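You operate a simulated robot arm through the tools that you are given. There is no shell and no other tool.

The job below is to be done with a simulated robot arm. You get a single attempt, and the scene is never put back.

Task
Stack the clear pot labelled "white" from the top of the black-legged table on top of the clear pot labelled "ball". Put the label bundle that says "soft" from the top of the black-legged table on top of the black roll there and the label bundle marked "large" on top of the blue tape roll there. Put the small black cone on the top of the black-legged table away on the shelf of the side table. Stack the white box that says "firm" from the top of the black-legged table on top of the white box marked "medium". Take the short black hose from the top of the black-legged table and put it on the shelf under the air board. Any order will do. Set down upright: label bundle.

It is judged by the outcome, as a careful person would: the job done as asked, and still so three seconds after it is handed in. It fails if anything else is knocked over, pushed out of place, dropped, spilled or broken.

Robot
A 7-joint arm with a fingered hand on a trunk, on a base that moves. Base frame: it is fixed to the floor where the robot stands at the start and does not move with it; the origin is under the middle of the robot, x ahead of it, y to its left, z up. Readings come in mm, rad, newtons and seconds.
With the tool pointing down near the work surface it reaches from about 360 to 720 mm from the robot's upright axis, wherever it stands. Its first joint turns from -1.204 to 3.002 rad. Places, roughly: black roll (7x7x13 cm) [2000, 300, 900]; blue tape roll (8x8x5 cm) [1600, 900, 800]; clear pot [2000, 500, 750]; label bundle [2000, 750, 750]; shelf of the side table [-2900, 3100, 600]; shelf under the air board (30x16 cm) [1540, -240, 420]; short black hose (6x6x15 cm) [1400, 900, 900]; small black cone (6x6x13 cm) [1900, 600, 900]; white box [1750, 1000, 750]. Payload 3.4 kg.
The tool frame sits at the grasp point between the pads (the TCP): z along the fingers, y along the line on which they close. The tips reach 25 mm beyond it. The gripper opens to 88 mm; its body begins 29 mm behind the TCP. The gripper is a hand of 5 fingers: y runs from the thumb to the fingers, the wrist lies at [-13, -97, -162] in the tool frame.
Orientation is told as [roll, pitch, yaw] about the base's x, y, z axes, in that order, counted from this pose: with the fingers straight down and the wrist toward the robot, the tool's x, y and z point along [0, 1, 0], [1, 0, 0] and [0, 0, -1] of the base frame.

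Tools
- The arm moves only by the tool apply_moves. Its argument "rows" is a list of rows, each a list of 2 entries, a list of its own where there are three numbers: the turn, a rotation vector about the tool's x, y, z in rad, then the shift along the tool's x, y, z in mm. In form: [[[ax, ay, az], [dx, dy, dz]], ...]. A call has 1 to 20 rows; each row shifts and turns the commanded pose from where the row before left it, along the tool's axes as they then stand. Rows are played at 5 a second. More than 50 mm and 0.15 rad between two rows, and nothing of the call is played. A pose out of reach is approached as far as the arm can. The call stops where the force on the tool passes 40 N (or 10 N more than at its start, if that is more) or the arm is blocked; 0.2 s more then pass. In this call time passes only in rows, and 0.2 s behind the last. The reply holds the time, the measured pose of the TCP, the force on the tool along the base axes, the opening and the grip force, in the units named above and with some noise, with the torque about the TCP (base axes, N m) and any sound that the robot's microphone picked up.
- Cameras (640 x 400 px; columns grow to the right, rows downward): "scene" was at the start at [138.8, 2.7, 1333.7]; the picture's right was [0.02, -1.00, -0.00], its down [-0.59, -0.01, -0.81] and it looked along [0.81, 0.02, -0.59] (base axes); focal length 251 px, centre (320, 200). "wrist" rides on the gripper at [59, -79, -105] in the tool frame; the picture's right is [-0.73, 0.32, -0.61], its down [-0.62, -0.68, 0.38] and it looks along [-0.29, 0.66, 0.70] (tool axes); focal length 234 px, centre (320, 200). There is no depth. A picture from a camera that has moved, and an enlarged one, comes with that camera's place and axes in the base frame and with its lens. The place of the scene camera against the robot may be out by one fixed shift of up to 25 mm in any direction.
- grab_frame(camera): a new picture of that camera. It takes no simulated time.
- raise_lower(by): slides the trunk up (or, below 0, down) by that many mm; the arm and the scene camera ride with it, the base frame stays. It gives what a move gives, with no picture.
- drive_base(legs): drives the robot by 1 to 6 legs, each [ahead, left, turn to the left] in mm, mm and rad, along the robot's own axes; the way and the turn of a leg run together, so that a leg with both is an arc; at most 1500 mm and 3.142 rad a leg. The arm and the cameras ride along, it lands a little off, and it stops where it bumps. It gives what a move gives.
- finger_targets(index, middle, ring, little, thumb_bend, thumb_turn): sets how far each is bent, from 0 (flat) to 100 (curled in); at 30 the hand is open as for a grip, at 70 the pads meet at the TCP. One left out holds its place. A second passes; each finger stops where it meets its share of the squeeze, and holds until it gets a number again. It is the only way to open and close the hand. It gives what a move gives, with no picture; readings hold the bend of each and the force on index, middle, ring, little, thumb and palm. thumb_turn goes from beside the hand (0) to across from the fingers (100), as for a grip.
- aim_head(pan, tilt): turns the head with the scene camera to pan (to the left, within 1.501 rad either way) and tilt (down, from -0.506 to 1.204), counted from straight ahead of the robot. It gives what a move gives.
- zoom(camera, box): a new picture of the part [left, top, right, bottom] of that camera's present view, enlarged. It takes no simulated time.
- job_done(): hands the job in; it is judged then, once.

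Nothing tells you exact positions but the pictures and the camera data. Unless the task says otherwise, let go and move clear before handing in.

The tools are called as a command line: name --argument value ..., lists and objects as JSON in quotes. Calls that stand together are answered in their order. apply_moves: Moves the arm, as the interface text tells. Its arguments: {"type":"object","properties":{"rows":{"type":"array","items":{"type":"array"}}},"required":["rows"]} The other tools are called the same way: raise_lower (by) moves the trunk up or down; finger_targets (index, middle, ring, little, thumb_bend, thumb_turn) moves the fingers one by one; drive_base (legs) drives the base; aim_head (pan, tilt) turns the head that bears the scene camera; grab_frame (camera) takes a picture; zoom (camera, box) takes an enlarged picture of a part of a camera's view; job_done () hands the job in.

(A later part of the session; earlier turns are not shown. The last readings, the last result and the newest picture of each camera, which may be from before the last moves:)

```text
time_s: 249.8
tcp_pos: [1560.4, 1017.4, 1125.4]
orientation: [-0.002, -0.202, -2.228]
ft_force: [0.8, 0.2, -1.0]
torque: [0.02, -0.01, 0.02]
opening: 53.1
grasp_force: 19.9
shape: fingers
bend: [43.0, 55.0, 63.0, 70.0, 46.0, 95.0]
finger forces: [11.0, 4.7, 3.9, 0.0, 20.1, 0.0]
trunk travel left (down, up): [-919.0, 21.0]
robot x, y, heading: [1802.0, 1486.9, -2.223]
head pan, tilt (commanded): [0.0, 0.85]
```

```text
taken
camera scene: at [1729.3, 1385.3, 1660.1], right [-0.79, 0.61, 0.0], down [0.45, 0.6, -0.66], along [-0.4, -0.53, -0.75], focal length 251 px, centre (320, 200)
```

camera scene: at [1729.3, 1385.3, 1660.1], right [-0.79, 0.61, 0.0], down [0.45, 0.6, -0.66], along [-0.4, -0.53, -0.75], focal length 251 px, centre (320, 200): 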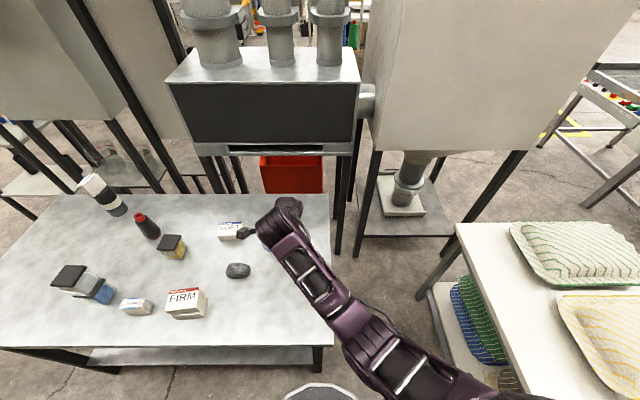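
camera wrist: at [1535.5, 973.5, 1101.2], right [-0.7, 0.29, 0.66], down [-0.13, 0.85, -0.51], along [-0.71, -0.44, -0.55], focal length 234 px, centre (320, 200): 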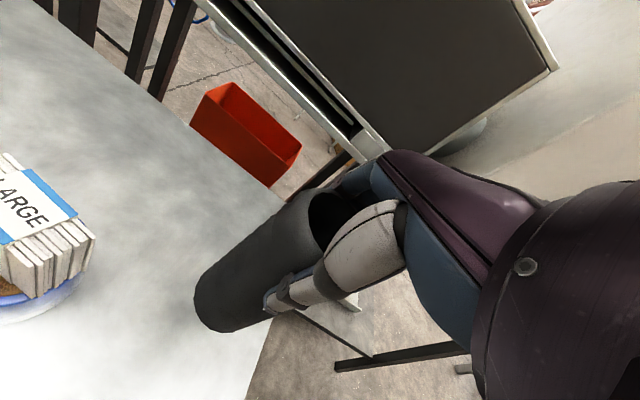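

The elbow is starting to fold inward again. I'll immediately do the recovery sweep (outward, then left) while it still tracks well.

apply_moves --rows '[[[0, 0, 0], [25, 31, 6]], [[0, 0, 0], [25, 31, 6]], [[0, 0, 0], [30, 25, 5]]]'

apply_moves --rows '[[[0, 0, 0], [40, -8, -2]], [[0, 0, 0], [40, -12, -2]], [[0, 0, 0], [40, -16, -3]], [[0, 0, 0], [40, -20, -4]], [[0, 0, 0], [40, -24, -5]]]'

grab_frame --camera "scene"

```text
time_s: 250.8
tcp_pos: [1536.9, 905.5, 1116.5]
orientation: [-0.036, -0.203, -2.254]
ft_force: [0.2, 0.2, -1.3]
torque: [0.02, 0.02, 0.0]
opening: 52.9
grasp_force: 19.8
shape: fingers
bend: [43.0, 55.0, 64.0, 70.0, 46.0, 95.0]
finger forces: [11.1, 4.3, 3.6, 0.0, 19.8, 0.0]
trunk travel left (down, up): [-919.0, 21.0]
robot x, y, heading: [1802.1, 1482.5, -2.223]
head pan, tilt (commanded): [0.0, 0.85]
stopped in row 3: the arm was blocked; the commanded pose is now the measured one
```

```text
time_s: 252.0
tcp_pos: [1637.8, 903.8, 1136.6]
orientation: [-0.031, -0.2, -2.251]
ft_force: [1.0, -0.1, -0.7]
torque: [-0.01, 0.01, 0.0]
opening: 52.5
grasp_force: 19.1
shape: fingers
bend: [43.0, 56.0, 65.0, 70.0, 47.0, 95.0]
finger forces: [12.3, 4.0, 3.1, 0.0, 18.9, 0.0]
out of reach, approached as far as the arm can: row 1, 2, 3, 4, 5
trunk travel left (down, up): [-919.0, 21.0]
robot x, y, heading: [1800.2, 1484.2, -2.222]
head pan, tilt (commanded): [0.0, 0.85]
```

```text
taken
camera scene: at [1725.5, 1383.6, 1659.7], right [-0.79, 0.61, 0.0], down [0.46, 0.6, -0.66], along [-0.4, -0.52, -0.75], focal length 251 px, centre (320, 200)
```

scene: 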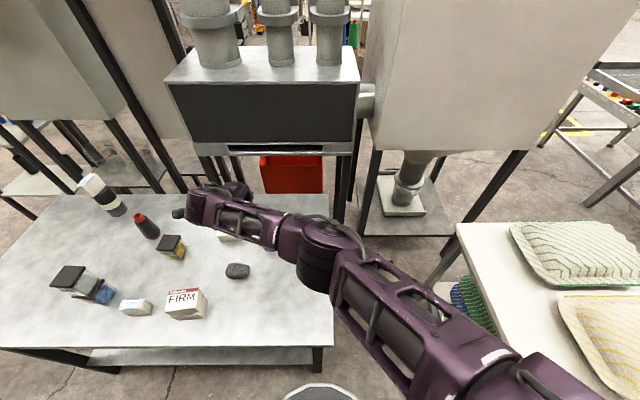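

apply_moves --rows '[[[0, 0, 0], [25, -25, -5]], [[0, 0, 0], [15, -35, -7]], [[0, 0, 0], [5, -39, -8]], [[0, 0, 0], [0, -39, -8]]]'

grab_frame --camera "scene"

```text
time_s: 253.0
tcp_pos: [1699.7, 985.0, 1138.6]
orientation: [-0.028, -0.196, -2.25]
ft_force: [0.3, 0.3, -0.9]
torque: [0.02, 0.05, -0.02]
opening: 52.6
grasp_force: 17.7
shape: fingers
bend: [43.0, 56.0, 66.0, 70.0, 47.0, 95.0]
finger forces: [12.4, 3.8, 2.4, 0.0, 18.5, 0.1]
out of reach, approached as far as the arm can: row 1, 3, 4
trunk travel left (down, up): [-919.0, 21.0]
robot x, y, heading: [1799.1, 1483.3, -2.224]
head pan, tilt (commanded): [0.0, 0.85]
```

```text
taken
camera scene: at [1724.3, 1384.0, 1659.7], right [-0.79, 0.61, 0.0], down [0.46, 0.6, -0.66], along [-0.4, -0.52, -0.75], focal length 251 px, centre (320, 200)
```

scene: 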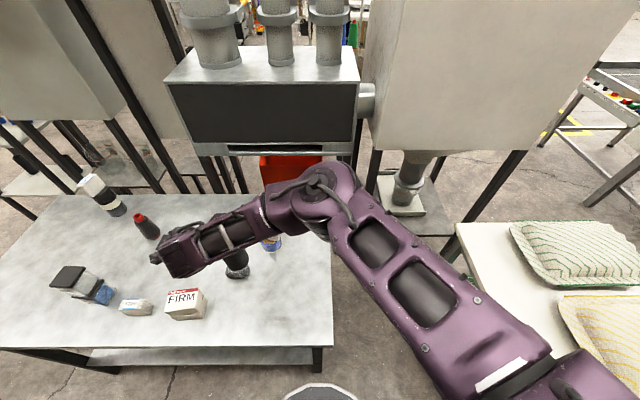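

grab_frame --camera "wrist"

zoom --camera "wrist" --box '[150, 130, 400, 350]'

```text
taken
camera wrist: at [1808.3, 1022.3, 1222.3], right [-0.67, 0.29, 0.68], down [-0.12, 0.86, -0.49], along [-0.73, -0.41, -0.54], focal length 234 px, centre (320, 200)
```

wrist: 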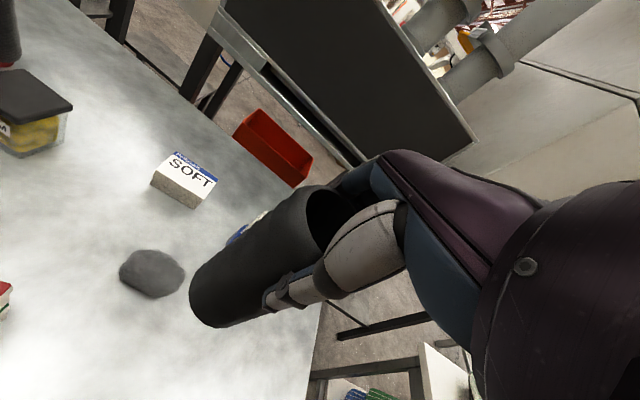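

```text
1.82 times, centred on (275, 240) of wrist
camera zoom: at [1808.3, 1022.3, 1222.3], right [-0.67, 0.29, 0.68], down [-0.12, 0.86, -0.49], along [-0.73, -0.41, -0.54], focal length 426 px, centre (402, 127)
```

zoom: 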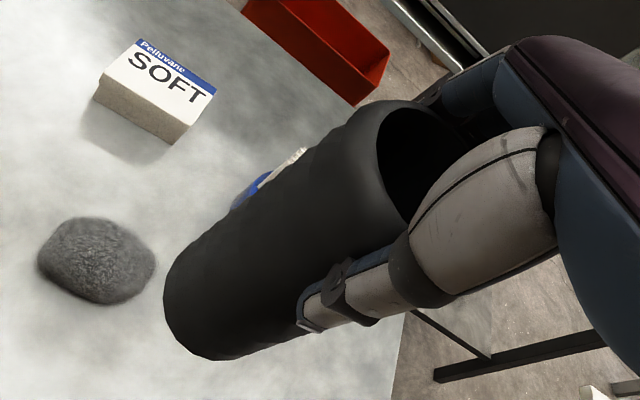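

Elbow posture is right again; the hose has crept slightly in the grip, so I'll re-squeeze.

finger_targets --index 75 --middle 75 --ring 75 --thumb_bend 75

apply_moves --rows '[[[0, 0, 0], [0, -35, -7]], [[0.07, 0, 0], [-10, -20, 0]], [[0.07, 0, 0], [-20, 0, 0]], [[0.06, 0, 0], [-20, 0, 0]]]'

grab_frame --camera "scene"

grab_frame --camera "wrist"

```text
time_s: 254.0
tcp_pos: [1700.6, 982.4, 1137.1]
orientation: [-0.028, -0.196, -2.25]
ft_force: [0.9, 0.2, -0.8]
torque: [0.02, 0.02, -0.01]
opening: 51.0
grasp_force: 22.5
shape: fingers
bend: [71.0, 59.0, 71.0, 70.0, 45.0, 94.0]
finger forces: [10.3, 6.3, 5.2, 0.0, 22.0, 0.0]
trunk travel left (down, up): [-919.0, 21.0]
robot x, y, heading: [1800.4, 1482.8, -2.225]
head pan, tilt (commanded): [0.0, 0.85]
```

```text
time_s: 255.0
tcp_pos: [1673.0, 1056.9, 1135.4]
orientation: [-0.03, 0.002, -2.259]
ft_force: [0.0, 0.5, -1.1]
torque: [-0.01, 0.05, 0.01]
opening: 51.1
grasp_force: 21.0
shape: fingers
bend: [71.0, 59.0, 71.0, 70.0, 45.0, 94.0]
finger forces: [10.1, 6.2, 5.2, 0.0, 21.7, 0.0]
out of reach, approached as far as the arm can: row 1
trunk travel left (down, up): [-919.0, 21.0]
robot x, y, heading: [1802.8, 1480.6, -2.224]
head pan, tilt (commanded): [0.0, 0.85]
```

```text
taken
camera scene: at [1722.8, 1383.9, 1659.6], right [-0.79, 0.61, 0.0], down [0.46, 0.6, -0.66], along [-0.4, -0.52, -0.75], focal length 251 px, centre (320, 200)
```

scene: 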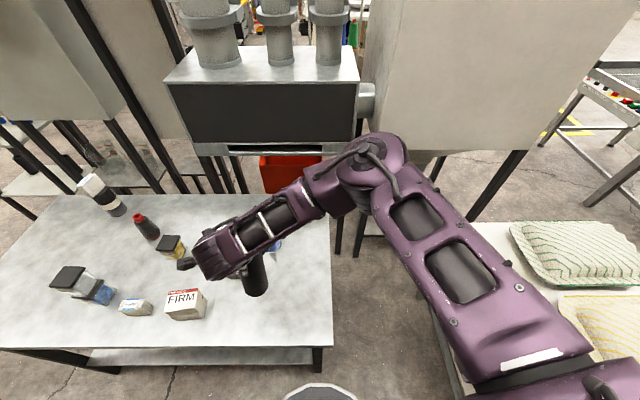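

```text
taken
camera wrist: at [1770.4, 1080.3, 1238.1], right [-0.75, 0.2, 0.63], down [-0.06, 0.93, -0.36], along [-0.66, -0.31, -0.69], focal length 234 px, centre (320, 200)
```

wrist: 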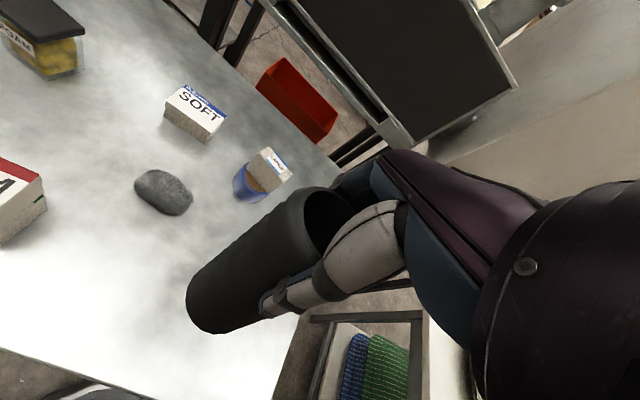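

Hose is held firmly and level enough. Now the drive: back off, go along the table, and turn so I can back through the gap with the elbow on the bin side.

drive_base --legs '[[-300, 0, 0], [0, 1500, 0]]'

drive_base --legs '[[0, 0, -1.94]]'

aim_head --pan 1.3 --tilt 0.6

grab_frame --camera "scene"

```text
time_s: 264.1
tcp_pos: [3055.0, 379.6, 1134.3]
orientation: [-0.03, 0.0, -2.256]
ft_force: [-0.5, 0.4, -1.2]
torque: [0.02, 0.0, 0.01]
opening: 51.2
grasp_force: 21.8
shape: fingers
bend: [71.0, 59.0, 71.0, 70.0, 45.0, 94.0]
finger forces: [10.0, 6.2, 5.5, 0.0, 21.7, 0.0]
trunk travel left (down, up): [-919.0, 21.0]
robot x, y, heading: [3177.3, 808.2, -2.219]
head pan, tilt (commanded): [0.0, 0.85]
```

```text
time_s: 269.2
tcp_pos: [2832.3, 1084.3, 1135.1]
orientation: [-0.03, 0.0, 2.072]
ft_force: [0.7, 0.3, -1.0]
torque: [0.03, 0.02, 0.01]
opening: 50.7
grasp_force: 20.8
shape: fingers
bend: [71.0, 59.0, 72.0, 70.0, 45.0, 94.0]
finger forces: [9.4, 6.1, 5.5, 0.0, 20.7, 0.0]
trunk travel left (down, up): [-919.0, 21.0]
robot x, y, heading: [3187.0, 806.9, 2.107]
head pan, tilt (commanded): [0.0, 0.85]
```

```text
time_s: 270.7
tcp_pos: [2832.3, 1083.6, 1135.4]
orientation: [-0.03, -0.001, 2.071]
ft_force: [-0.9, 0.0, -0.9]
torque: [0.01, -0.01, 0.02]
opening: 50.7
grasp_force: 20.8
shape: fingers
bend: [71.0, 59.0, 72.0, 70.0, 45.0, 94.0]
finger forces: [9.5, 6.1, 5.6, 0.1, 20.7, 0.0]
trunk travel left (down, up): [-919.0, 21.0]
robot x, y, heading: [3180.9, 812.8, 2.104]
head pan, tilt (commanded): [1.3, 0.6]
```

```text
taken
camera scene: at [3071.8, 827.3, 1680.6], right [-0.26, 0.97, 0.0], down [0.55, 0.15, -0.82], along [-0.8, -0.22, -0.57], focal length 251 px, centre (320, 200)
```

scene: 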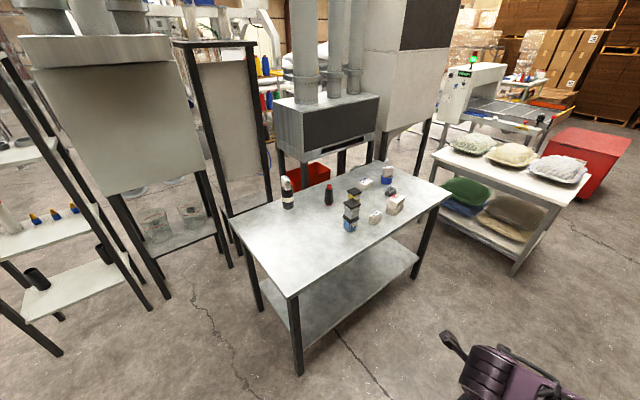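

drive_base --legs '[[-618, 801, 0]]'

aim_head --pan 1.5 --tilt 0.75

grab_frame --camera "scene"

```text
time_s: 275.9
tcp_pos: [2463.3, 151.7, 1134.5]
orientation: [-0.029, 0.0, 2.068]
ft_force: [-0.7, 0.1, -0.9]
torque: [0.01, -0.01, 0.01]
opening: 50.6
grasp_force: 21.0
shape: fingers
bend: [71.0, 59.0, 72.0, 70.0, 45.0, 94.0]
finger forces: [9.5, 6.0, 5.6, 0.1, 20.6, 0.0]
trunk travel left (down, up): [-919.0, 21.0]
robot x, y, heading: [2814.5, -123.6, 2.103]
head pan, tilt (commanded): [1.3, 0.6]
```

```text
time_s: 276.6
tcp_pos: [2463.4, 152.0, 1135.6]
orientation: [-0.031, 0.0, 2.071]
ft_force: [0.7, 0.5, -1.4]
torque: [0.02, -0.01, 0.0]
opening: 51.1
grasp_force: 21.0
shape: fingers
bend: [71.0, 59.0, 72.0, 70.0, 45.0, 94.0]
finger forces: [9.5, 6.1, 5.6, 0.0, 20.6, 0.0]
trunk travel left (down, up): [-919.0, 21.0]
robot x, y, heading: [2813.1, -125.7, 2.103]
head pan, tilt (commanded): [1.499, 0.75]
```

```text
taken
camera scene: at [2713.2, -119.2, 1667.7], right [-0.44, 0.9, 0.0], down [0.61, 0.3, -0.73], along [-0.66, -0.33, -0.68], focal length 251 px, centre (320, 200)
```

scene: 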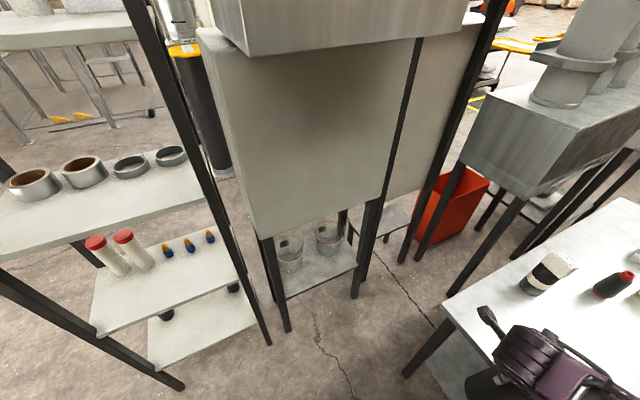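

Clearances through the gap are ~430–450 mm on each side. Backing through.

drive_base --legs '[[-1450, 0, 0]]'

drive_base --legs '[[0, 0, 1.53]]'

aim_head --pan 0.0 --tilt 0.45

grab_frame --camera "scene"

grab_frame --camera "wrist"

```text
time_s: 283.7
tcp_pos: [3191.5, -1080.9, 1134.6]
orientation: [-0.03, 0.002, 2.072]
ft_force: [-0.7, 0.0, -0.7]
torque: [0.02, 0.02, -0.01]
opening: 50.6
grasp_force: 21.4
shape: fingers
bend: [71.0, 59.0, 72.0, 70.0, 45.0, 94.0]
finger forces: [9.4, 6.2, 5.6, 0.0, 20.7, 0.0]
trunk travel left (down, up): [-919.0, 21.0]
robot x, y, heading: [3543.3, -1357.9, 2.102]
head pan, tilt (commanded): [1.499, 0.75]
```

```text
time_s: 287.9
tcp_pos: [3253.7, -1701.1, 1133.7]
orientation: [-0.028, -0.001, -2.669]
ft_force: [0.1, 0.6, -0.6]
torque: [0.01, 0.0, 0.0]
opening: 50.4
grasp_force: 19.7
shape: fingers
bend: [71.0, 59.0, 72.0, 70.0, 45.0, 94.0]
finger forces: [8.9, 6.0, 5.6, 0.0, 20.0, 0.1]
trunk travel left (down, up): [-919.0, 21.0]
robot x, y, heading: [3540.6, -1354.6, -2.632]
head pan, tilt (commanded): [1.499, 0.75]
```

```text
time_s: 289.5
tcp_pos: [3254.3, -1699.3, 1134.6]
orientation: [-0.03, -0.001, -2.669]
ft_force: [0.8, -0.3, -1.3]
torque: [-0.02, 0.01, -0.02]
opening: 50.4
grasp_force: 20.6
shape: fingers
bend: [71.0, 59.0, 72.0, 70.0, 45.0, 94.0]
finger forces: [8.9, 6.2, 5.6, 0.0, 20.1, 0.0]
trunk travel left (down, up): [-919.0, 21.0]
robot x, y, heading: [3537.6, -1356.5, -2.636]
head pan, tilt (commanded): [0.0, 0.45]
```

```text
taken
camera scene: at [3418.1, -1426.3, 1694.1], right [-0.49, 0.87, 0.0], down [0.38, 0.21, -0.9], along [-0.79, -0.44, -0.44], focal length 251 px, centre (320, 200)
```

scene: 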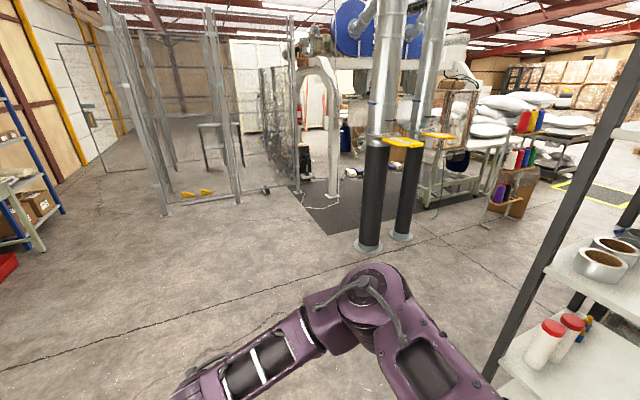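

```text
taken
camera wrist: at [3351.9, -1717.4, 1237.7], right [-0.61, 0.48, 0.63], down [0.32, 0.88, -0.36], along [-0.73, -0.02, -0.69], focal length 234 px, centre (320, 200)
```

wrist: 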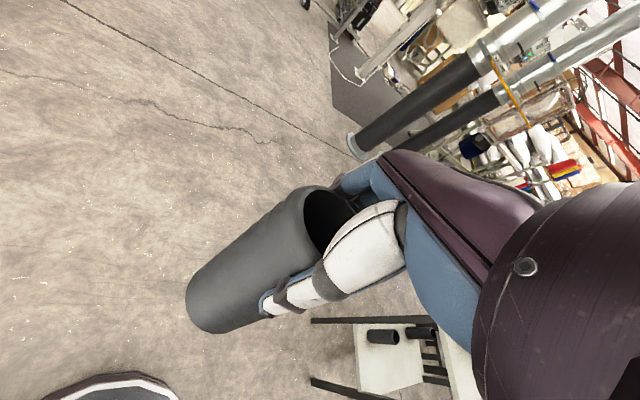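

Way is clear; the two pipe posts are at about (1143, −2061) and (826, −1772). Driving along the front of the row and turning to face the air board.

drive_base --legs '[[1187, 0, 0], [613, -1060, 0]]'

drive_base --legs '[[0, 0, -2.72]]'

aim_head --pan 0.3 --tilt 0.5

grab_frame --camera "scene"

```text
time_s: 299.3
tcp_pos: [1498.7, -1853.3, 1131.5]
orientation: [-0.021, 0.017, -2.652]
ft_force: [4.9, -1.5, -7.1]
torque: [-0.18, 0.4, -0.16]
opening: 50.0
grasp_force: 23.8
shape: fingers
bend: [72.0, 59.0, 72.0, 70.0, 45.0, 94.0]
finger forces: [9.1, 6.2, 5.6, 0.0, 20.3, 6.5]
trunk travel left (down, up): [-919.0, 21.0]
robot x, y, heading: [1778.6, -1510.8, -2.634]
head pan, tilt (commanded): [0.0, 0.45]
stopped in leg 2: the force on the tool passed its limit at 88 N (the readings are from after the stop); the commanded pose is now the measured one
```

```text
time_s: 300.4
tcp_pos: [1499.6, -1850.2, 1129.3]
orientation: [-0.015, 0.026, -2.673]
ft_force: [14.9, -13.3, -6.5]
torque: [0.97, 1.3, -0.69]
opening: 50.5
grasp_force: 31.6
shape: fingers
bend: [72.0, 59.0, 72.0, 70.0, 45.0, 94.0]
finger forces: [9.2, 6.3, 5.7, 0.0, 20.4, 21.3]
trunk travel left (down, up): [-919.0, 21.0]
robot x, y, heading: [1778.6, -1510.5, -2.668]
head pan, tilt (commanded): [0.0, 0.45]
stopped in leg 1: the force on the tool passed its limit at 45 N (the readings are from after the stop); the commanded pose is now the measured one
```

```text
time_s: 301.2
tcp_pos: [1498.9, -1851.1, 1130.2]
orientation: [-0.023, 0.022, -2.68]
ft_force: [16.4, -14.8, -9.6]
torque: [0.84, 1.49, -0.83]
opening: 50.1
grasp_force: 33.7
shape: fingers
bend: [72.0, 59.0, 72.0, 70.0, 45.0, 94.0]
finger forces: [9.2, 6.1, 5.6, 0.0, 20.3, 25.8]
trunk travel left (down, up): [-919.0, 21.0]
robot x, y, heading: [1781.0, -1510.4, -2.674]
head pan, tilt (commanded): [0.3, 0.499]
```

```text
taken
camera scene: at [1678.7, -1604.7, 1689.6], right [-0.7, 0.72, 0.01], down [0.34, 0.34, -0.88], along [-0.63, -0.61, -0.48], focal length 251 px, centre (320, 200)
```

scene: 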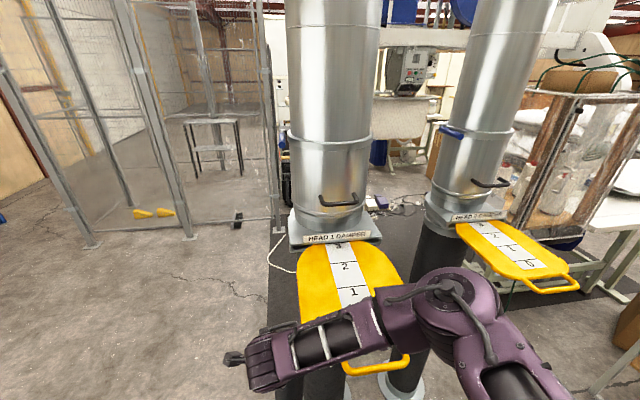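

My hand bumped the yellow "HEAD 1 DAMPER" slide that sticks out from the pipe. I'll back away along the way I came, then inspect it.

drive_base --legs '[[-45, 75, 0]]'

grab_frame --camera "scene"

grab_frame --camera "wrist"

```text
time_s: 302.3
tcp_pos: [1565.3, -1888.4, 1131.2]
orientation: [-0.014, 0.025, -2.68]
ft_force: [0.2, 0.5, -1.2]
torque: [0.03, 0.03, 0.0]
opening: 50.7
grasp_force: 20.4
shape: fingers
bend: [72.0, 59.0, 72.0, 70.0, 45.0, 94.0]
finger forces: [9.2, 6.2, 5.7, 0.0, 20.3, 0.0]
trunk travel left (down, up): [-919.0, 21.0]
robot x, y, heading: [1852.3, -1560.0, -2.667]
head pan, tilt (commanded): [0.3, 0.499]
```

```text
taken
camera scene: at [1742.8, -1641.0, 1689.5], right [-0.7, 0.72, 0.0], down [0.34, 0.33, -0.88], along [-0.63, -0.61, -0.48], focal length 251 px, centre (320, 200)
```

scene: 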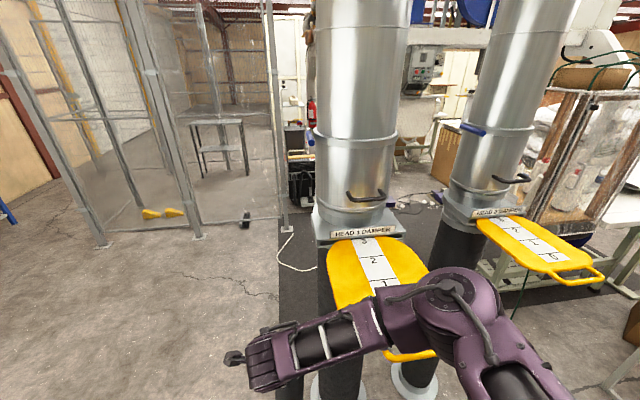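

```text
taken
camera wrist: at [1660.1, -1908.2, 1237.1], right [-0.62, 0.49, 0.61], down [0.34, 0.87, -0.36], along [-0.71, -0.02, -0.71], focal length 234 px, centre (320, 200)
```

wrist: 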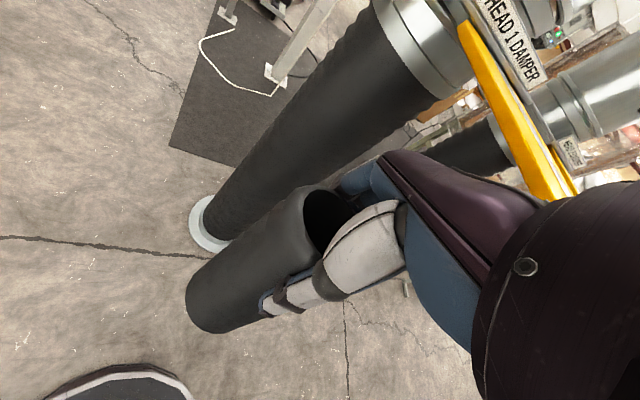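

zoom --camera "scene" --box '[310, 180, 470, 380]'

zoom --camera "scene" --box '[440, 180, 620, 300]'

```text
2.00 times, centred on (390, 280) of scene
camera zoom: at [1742.8, -1641.0, 1689.5], right [-0.7, 0.72, 0.0], down [0.34, 0.33, -0.88], along [-0.63, -0.61, -0.48], focal length 502 px, centre (180, 40)
```

zoom: 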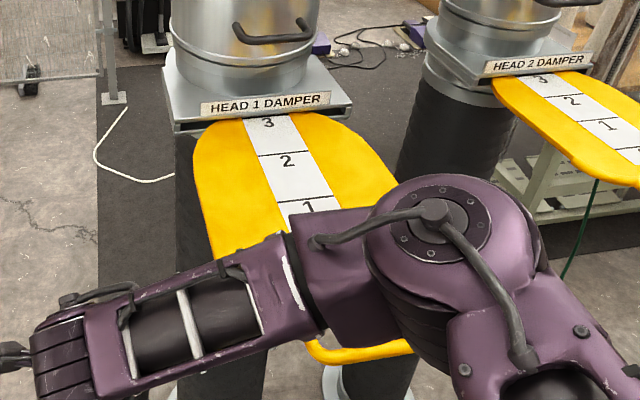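

```text
3.33 times, centred on (530, 240) of scene
camera zoom: at [1742.8, -1641.0, 1689.5], right [-0.7, 0.72, 0.0], down [0.34, 0.33, -0.88], along [-0.63, -0.61, -0.48], focal length 837 px, centre (-380, 67)
```

zoom: 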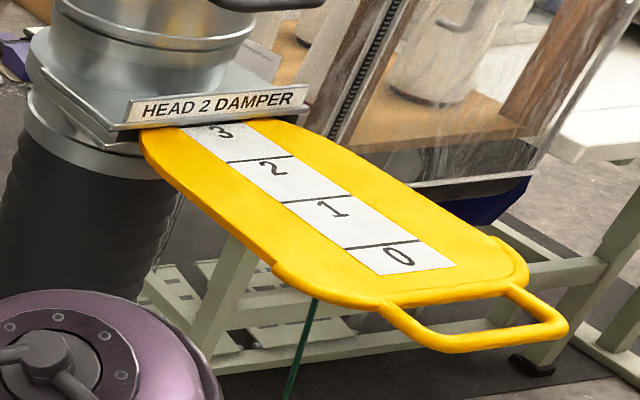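

The damper still shows the same "3" position as its neighbour, so it wasn't displaced. I'll move clear, turn counter-clockwise (away from the pipes) and approach the air board from the front.

drive_base --legs '[[-180, 90, 0]]'

drive_base --legs '[[0, 0, 1.8], [0, 0, 1.79]]'

aim_head --pan 0.6 --tilt 0.45

grab_frame --camera "scene"

```text
time_s: 303.9
tcp_pos: [1768.0, -1888.6, 1130.6]
orientation: [-0.017, 0.024, -2.678]
ft_force: [-0.5, 0.4, -1.4]
torque: [0.03, -0.01, -0.06]
opening: 50.3
grasp_force: 21.2
shape: fingers
bend: [72.0, 59.0, 72.0, 70.0, 45.0, 94.0]
finger forces: [9.1, 6.3, 5.6, 0.1, 20.3, 0.0]
trunk travel left (down, up): [-919.0, 21.0]
robot x, y, heading: [2055.2, -1556.2, -2.664]
head pan, tilt (commanded): [0.3, 0.499]
```

```text
time_s: 313.1
tcp_pos: [2152.1, -1125.7, 1131.1]
orientation: [-0.015, 0.023, 0.952]
ft_force: [-0.1, 1.1, -1.0]
torque: [0.02, 0.0, 0.03]
opening: 50.0
grasp_force: 18.6
shape: fingers
bend: [72.0, 59.0, 73.0, 70.0, 46.0, 94.0]
finger forces: [8.2, 5.9, 5.3, 0.0, 18.3, 0.0]
trunk travel left (down, up): [-919.0, 21.0]
robot x, y, heading: [2053.6, -1551.6, 0.959]
head pan, tilt (commanded): [0.3, 0.499]
```

```text
time_s: 313.9
tcp_pos: [2151.9, -1125.5, 1131.3]
orientation: [-0.016, 0.023, 0.952]
ft_force: [-0.5, 1.0, -0.1]
torque: [0.02, -0.03, 0.03]
opening: 49.4
grasp_force: 18.7
shape: fingers
bend: [72.0, 59.0, 73.0, 70.0, 46.0, 94.0]
finger forces: [8.0, 6.0, 5.2, 0.1, 18.3, 0.1]
trunk travel left (down, up): [-919.0, 21.0]
robot x, y, heading: [2055.5, -1552.6, 0.968]
head pan, tilt (commanded): [0.6, 0.45]
```

```text
taken
camera scene: at [2087.1, -1420.4, 1694.1], right [1.0, -0.01, 0.0], down [0.0, -0.44, -0.9], along [0.01, 0.9, -0.44], focal length 251 px, centre (320, 200)
```

scene: 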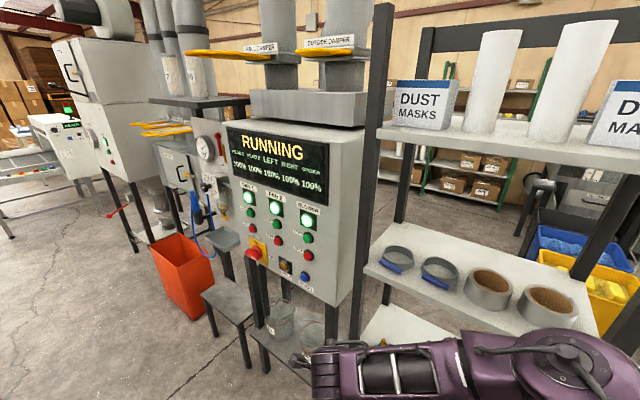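

Turned and clear. The low black shelf is in front of the air board to my left. Strafing left to line up with it.

drive_base --legs '[[-120, 0, 0], [0, 1150, 0]]'

aim_head --pan 0.0 --tilt 0.7

grab_frame --camera "scene"

grab_frame --camera "wrist"

```text
time_s: 320.6
tcp_pos: [1138.5, -563.4, 1130.6]
orientation: [-0.014, 0.023, 0.95]
ft_force: [0.4, -0.2, -1.5]
torque: [0.01, -0.01, -0.01]
opening: 49.5
grasp_force: 18.8
shape: fingers
bend: [72.0, 59.0, 73.0, 70.0, 46.0, 94.0]
finger forces: [8.3, 6.0, 5.3, 0.0, 18.3, 0.0]
trunk travel left (down, up): [-919.0, 21.0]
robot x, y, heading: [1040.8, -993.3, 0.96]
head pan, tilt (commanded): [0.6, 0.45]
```

```text
time_s: 321.6
tcp_pos: [1138.8, -562.8, 1132.5]
orientation: [-0.016, 0.022, 0.947]
ft_force: [0.4, 0.3, -1.4]
torque: [0.02, -0.04, -0.02]
opening: 49.8
grasp_force: 18.8
shape: fingers
bend: [72.0, 59.0, 73.0, 70.0, 46.0, 94.0]
finger forces: [8.3, 6.1, 5.2, 0.0, 18.3, 0.0]
trunk travel left (down, up): [-919.0, 21.0]
robot x, y, heading: [1043.2, -994.2, 0.961]
head pan, tilt (commanded): [0.0, 0.7]
```

```text
taken
camera scene: at [1120.5, -879.5, 1672.0], right [0.82, -0.57, 0.0], down [-0.37, -0.53, -0.77], along [0.44, 0.63, -0.64], focal length 251 px, centre (320, 200)
```

scene: 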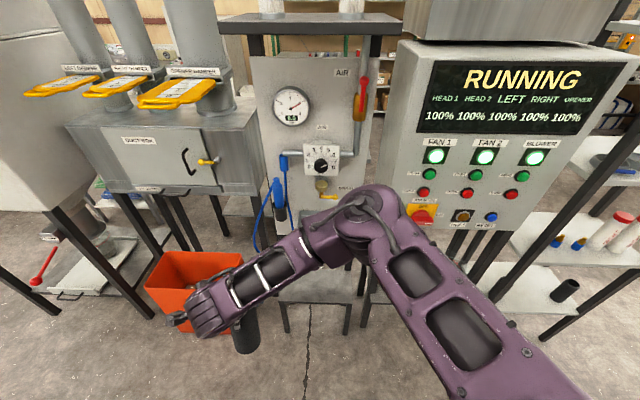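

```text
taken
camera wrist: at [1044.8, -588.4, 1237.0], right [0.78, -0.14, 0.61], down [0.11, -0.93, -0.36], along [0.62, 0.35, -0.71], focal length 234 px, centre (320, 200)
```

wrist: 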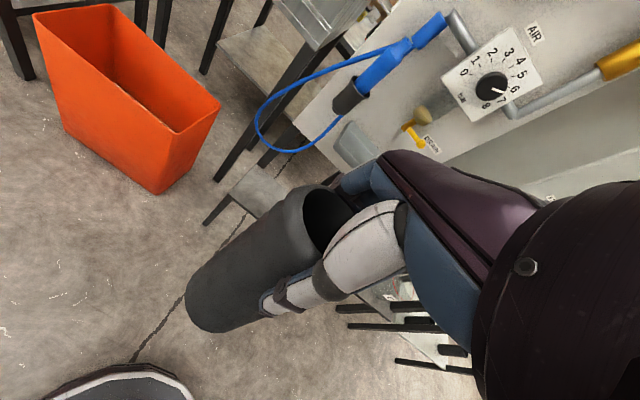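

The shelf is ahead at about (1520–1540, −250, 420), with the drip tray above it near z≈850. I'll square up, center the hand, move closer, and lower the trunk partway to view the shelf directly.

drive_base --legs '[[250, 40, -0.034]]'

apply_moves --rows '[[[0.022, 0.016, 0], [-30, 0, 0]], [[0, 0, 0], [-35, 0, 0]], [[0, 0, 0], [-35, 0, 0]]]'

grab_frame --camera "scene"

grab_frame --camera "wrist"

```text
time_s: 323.4
tcp_pos: [1267.2, -342.1, 1131.3]
orientation: [-0.017, 0.023, 0.914]
ft_force: [0.4, 0.5, -0.4]
torque: [-0.02, -0.05, 0.02]
opening: 49.4
grasp_force: 19.1
shape: fingers
bend: [72.0, 59.0, 73.0, 70.0, 46.0, 94.0]
finger forces: [8.1, 6.1, 5.2, 0.1, 18.3, 0.0]
trunk travel left (down, up): [-919.0, 21.0]
robot x, y, heading: [1157.2, -764.0, 0.925]
head pan, tilt (commanded): [0.0, 0.7]
```

```text
time_s: 324.2
tcp_pos: [1346.0, -401.3, 1131.1]
orientation: [0.001, 0.046, 0.916]
ft_force: [-0.3, -0.1, -1.9]
torque: [0.02, 0.01, 0.02]
opening: 49.6
grasp_force: 18.8
shape: fingers
bend: [72.0, 59.0, 73.0, 70.0, 46.0, 94.0]
finger forces: [8.1, 6.1, 5.4, 0.0, 18.1, 0.0]
trunk travel left (down, up): [-919.0, 21.0]
robot x, y, heading: [1155.6, -765.8, 0.927]
head pan, tilt (commanded): [0.0, 0.7]
```

```text
taken
camera scene: at [1239.3, -658.1, 1671.9], right [0.8, -0.6, 0.0], down [-0.39, -0.51, -0.76], along [0.46, 0.61, -0.64], focal length 251 px, centre (320, 200)
```

scene: 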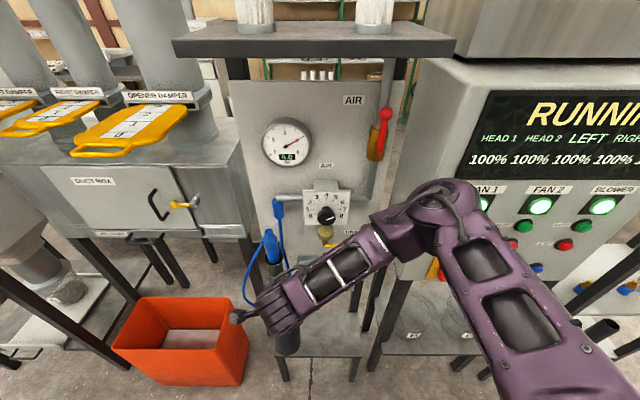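

```text
taken
camera wrist: at [1254.1, -423.2, 1239.4], right [0.79, -0.17, 0.59], down [0.07, -0.93, -0.35], along [0.61, 0.32, -0.73], focal length 234 px, centre (320, 200)
```

wrist: 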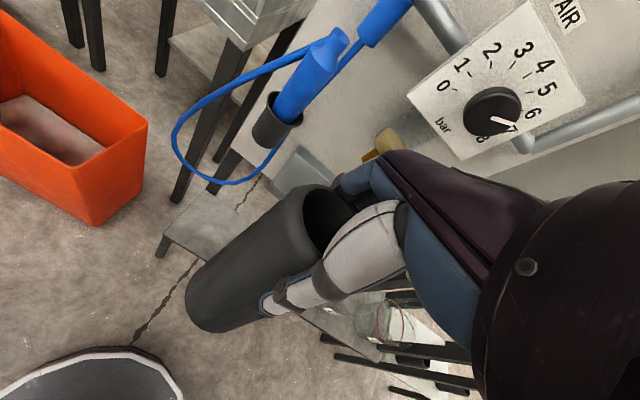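

raise_lower --by -380

aim_head --pan 0.0 --tilt 0.8

grab_frame --camera "scene"

grab_frame --camera "wrist"

```text
time_s: 327.9
tcp_pos: [1345.0, -400.3, 750.6]
orientation: [0.0, 0.045, 0.914]
ft_force: [-0.3, -0.5, -0.1]
torque: [0.01, 0.0, 0.03]
opening: 49.7
grasp_force: 18.8
shape: fingers
bend: [72.0, 59.0, 73.0, 70.0, 46.0, 94.0]
finger forces: [8.2, 6.0, 5.4, 0.0, 18.2, 0.1]
trunk travel left (down, up): [-539.0, 401.0]
robot x, y, heading: [1154.7, -767.9, 0.928]
head pan, tilt (commanded): [0.0, 0.7]
```

```text
time_s: 328.6
tcp_pos: [1345.8, -401.0, 751.8]
orientation: [0.0, 0.046, 0.915]
ft_force: [-1.1, -1.2, -1.2]
torque: [0.03, -0.04, -0.01]
opening: 49.8
grasp_force: 18.7
shape: fingers
bend: [72.0, 59.0, 73.0, 70.0, 46.0, 94.0]
finger forces: [8.1, 6.0, 5.4, 0.0, 18.2, 0.0]
trunk travel left (down, up): [-539.0, 401.0]
robot x, y, heading: [1154.7, -762.7, 0.924]
head pan, tilt (commanded): [0.0, 0.799]
```

```text
taken
camera scene: at [1235.1, -660.9, 1283.7], right [0.8, -0.6, 0.0], down [-0.43, -0.57, -0.7], along [0.42, 0.56, -0.72], focal length 251 px, centre (320, 200)
```

scene: 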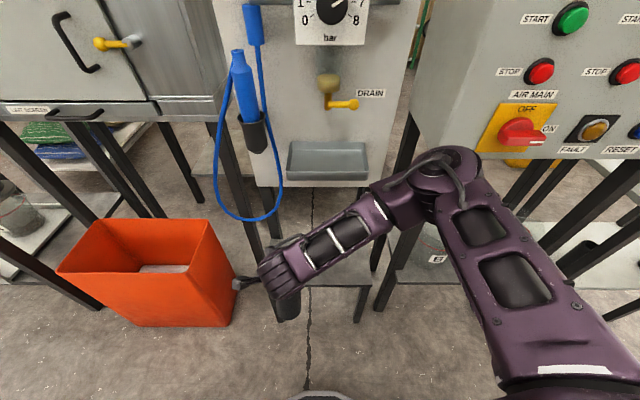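

```text
taken
camera wrist: at [1252.7, -422.6, 859.3], right [0.79, -0.17, 0.59], down [0.07, -0.93, -0.35], along [0.61, 0.32, -0.72], focal length 234 px, centre (320, 200)
```

wrist: 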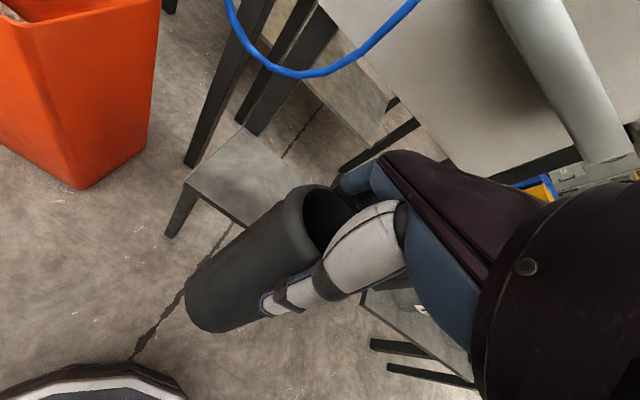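

zoom --camera "wrist" --box '[150, 100, 390, 260]'

zoom --camera "scene" --box '[200, 130, 420, 330]'

```text
2.50 times, centred on (270, 180) of wrist
camera zoom: at [1252.7, -422.6, 859.3], right [0.79, -0.17, 0.59], down [0.07, -0.93, -0.35], along [0.61, 0.32, -0.72], focal length 585 px, centre (445, 250)
```

zoom: 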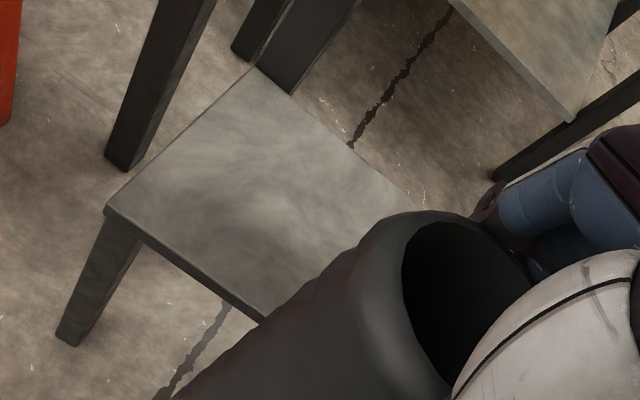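

```text
2.00 times, centred on (310, 230) of scene
camera zoom: at [1235.1, -660.9, 1283.7], right [0.8, -0.6, 0.0], down [-0.43, -0.57, -0.7], along [0.42, 0.56, -0.72], focal length 502 px, centre (340, 140)
```

zoom: 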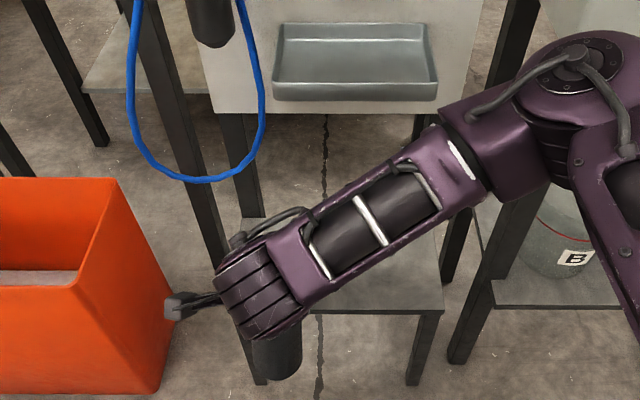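

The shelf top is at z≈420, spanning roughly lateral 1186–1571 and depth 614–808 in the row frame, center ≈ (1522, −267). I'll tilt the hand so the hose hangs vertical, then lower in front of the shelf.

apply_moves --rows '[[[-0.07, 0, 0], [-20, 0, 0]], [[-0.07, 0, 0], [-20, 0, 0]], [[-0.07, 0, 0], [-20, 0, 0]]]'

grab_frame --camera "wrist"

grab_frame --camera "scene"

```text
time_s: 329.4
tcp_pos: [1391.6, -436.2, 751.9]
orientation: [0.001, -0.164, 0.914]
ft_force: [0.5, 0.7, -2.0]
torque: [-0.03, -0.01, 0.0]
opening: 49.6
grasp_force: 19.5
shape: fingers
bend: [72.0, 60.0, 73.0, 70.0, 46.0, 94.0]
finger forces: [8.0, 5.8, 5.4, 0.0, 18.3, 0.0]
trunk travel left (down, up): [-539.0, 401.0]
robot x, y, heading: [1156.2, -763.0, 0.93]
head pan, tilt (commanded): [0.0, 0.799]
```

```text
taken
camera wrist: at [1287.6, -475.3, 842.2], right [0.71, -0.27, 0.65], down [0.12, -0.86, -0.49], along [0.69, 0.43, -0.58], focal length 234 px, centre (320, 200)
```

wrist: 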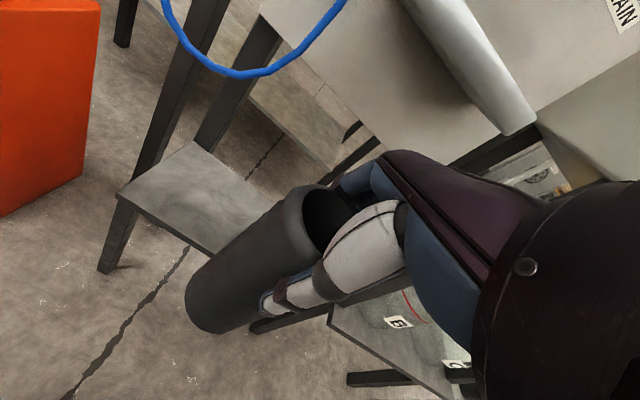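

```text
taken
camera scene: at [1234.6, -661.1, 1283.7], right [0.8, -0.6, 0.0], down [-0.43, -0.57, -0.7], along [0.42, 0.56, -0.72], focal length 251 px, centre (320, 200)
```

scene: 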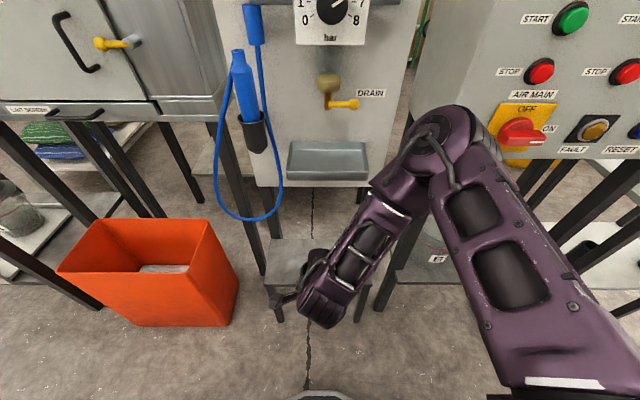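

Hose hangs vertical and lateral position is right. Lowering in front of the shelf (hose bottom stays ~30 mm above shelf height).

raise_lower --by -160

grab_frame --camera "wrist"

grab_frame --camera "scene"

```text
time_s: 331.2
tcp_pos: [1392.5, -437.8, 591.9]
orientation: [0.0, -0.162, 0.915]
ft_force: [0.4, 0.0, -1.4]
torque: [0.01, -0.02, -0.01]
opening: 49.7
grasp_force: 19.0
shape: fingers
bend: [72.0, 60.0, 73.0, 70.0, 46.0, 94.0]
finger forces: [8.0, 5.9, 5.5, 0.0, 18.2, 0.0]
trunk travel left (down, up): [-379.0, 561.0]
robot x, y, heading: [1155.3, -767.7, 0.923]
head pan, tilt (commanded): [0.0, 0.799]
```

```text
taken
camera wrist: at [1287.7, -475.0, 682.1], right [0.71, -0.27, 0.65], down [0.12, -0.86, -0.49], along [0.69, 0.43, -0.58], focal length 234 px, centre (320, 200)
```

wrist: 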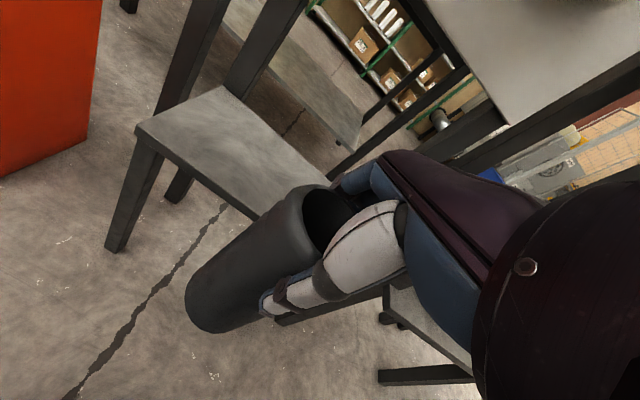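

```text
taken
camera scene: at [1234.9, -661.0, 1123.7], right [0.8, -0.6, 0.0], down [-0.43, -0.57, -0.7], along [0.42, 0.56, -0.72], focal length 251 px, centre (320, 200)
```

scene: 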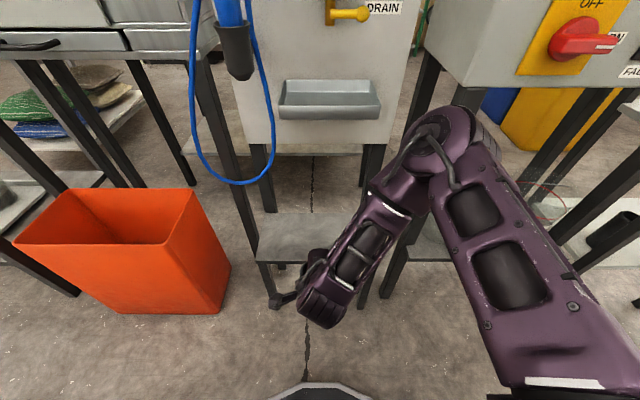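

drive_base --legs '[[60, 0, 0]]'

apply_moves --rows '[[[0, 0, 0], [0, 29, 5]], [[0, 0, 0], [0, 29, 5]]]'

grab_frame --camera "wrist"

grab_frame --camera "scene"

```text
time_s: 332.1
tcp_pos: [1428.4, -388.8, 591.9]
orientation: [0.0, -0.164, 0.917]
ft_force: [0.5, -0.5, -0.3]
torque: [0.01, -0.04, -0.02]
opening: 49.4
grasp_force: 18.9
shape: fingers
bend: [72.0, 60.0, 73.0, 70.0, 46.0, 94.0]
finger forces: [8.0, 6.1, 5.4, 0.1, 18.5, 0.0]
trunk travel left (down, up): [-379.0, 561.0]
robot x, y, heading: [1195.0, -719.7, 0.93]
head pan, tilt (commanded): [0.0, 0.799]
```

```text
time_s: 332.8
tcp_pos: [1464.1, -342.3, 591.1]
orientation: [-0.001, -0.164, 0.915]
ft_force: [0.4, 0.3, -1.5]
torque: [-0.01, -0.01, 0.01]
opening: 49.8
grasp_force: 18.8
shape: fingers
bend: [72.0, 60.0, 73.0, 70.0, 45.0, 94.0]
finger forces: [8.1, 6.1, 4.9, 0.0, 18.4, 0.0]
trunk travel left (down, up): [-379.0, 561.0]
robot x, y, heading: [1189.9, -717.5, 0.93]
head pan, tilt (commanded): [0.0, 0.799]
```

```text
taken
camera wrist: at [1359.6, -381.8, 681.3], right [0.71, -0.27, 0.65], down [0.12, -0.86, -0.49], along [0.69, 0.43, -0.58], focal length 234 px, centre (320, 200)
```

wrist: 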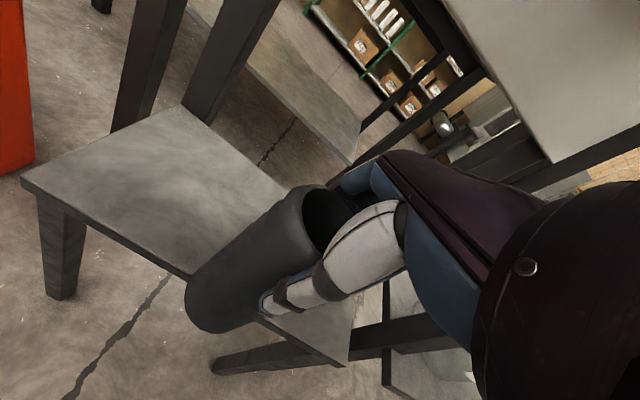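

```text
taken
camera scene: at [1271.0, -613.3, 1123.7], right [0.8, -0.6, 0.0], down [-0.43, -0.57, -0.7], along [0.42, 0.56, -0.72], focal length 251 px, centre (320, 200)
```

scene: 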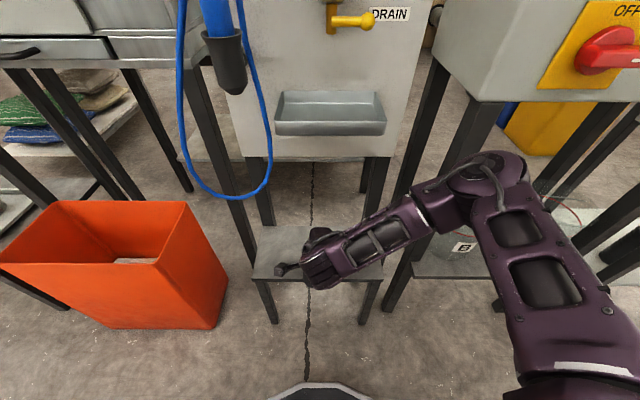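

apply_moves --rows '[[[0, 0, 0], [0, 29, 5]], [[0, 0, 0], [0, 29, 5]], [[0, 0, 0], [0, 29, 5]]]'

grab_frame --camera "wrist"

grab_frame --camera "scene"

```text
time_s: 333.6
tcp_pos: [1518.4, -272.9, 593.6]
orientation: [0.0, -0.166, 0.913]
ft_force: [-0.4, -0.6, -0.4]
torque: [0.0, 0.0, 0.02]
opening: 49.7
grasp_force: 18.8
shape: fingers
bend: [72.0, 60.0, 73.0, 70.0, 45.0, 94.0]
finger forces: [8.2, 6.2, 4.3, 0.0, 18.5, 0.0]
trunk travel left (down, up): [-379.0, 561.0]
robot x, y, heading: [1192.7, -715.3, 0.93]
head pan, tilt (commanded): [0.0, 0.799]
```

```text
taken
camera wrist: at [1414.2, -310.3, 683.1], right [0.71, -0.27, 0.65], down [0.12, -0.86, -0.49], along [0.69, 0.43, -0.58], focal length 234 px, centre (320, 200)
```

wrist: 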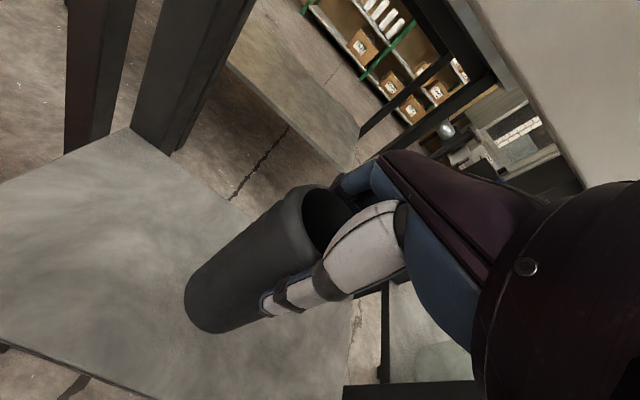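

```text
taken
camera scene: at [1270.8, -613.1, 1123.7], right [0.8, -0.6, 0.0], down [-0.43, -0.57, -0.7], along [0.42, 0.56, -0.72], focal length 251 px, centre (320, 200)
```

scene: 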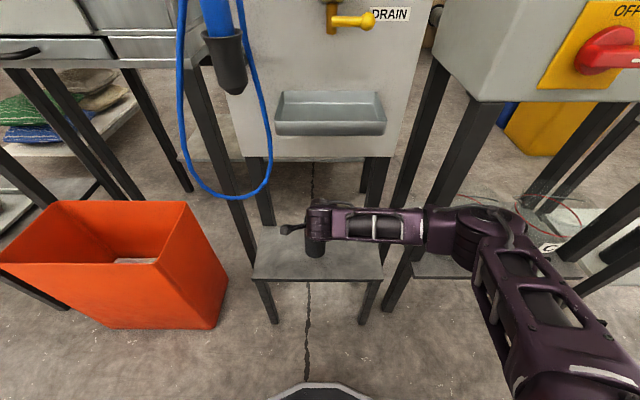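

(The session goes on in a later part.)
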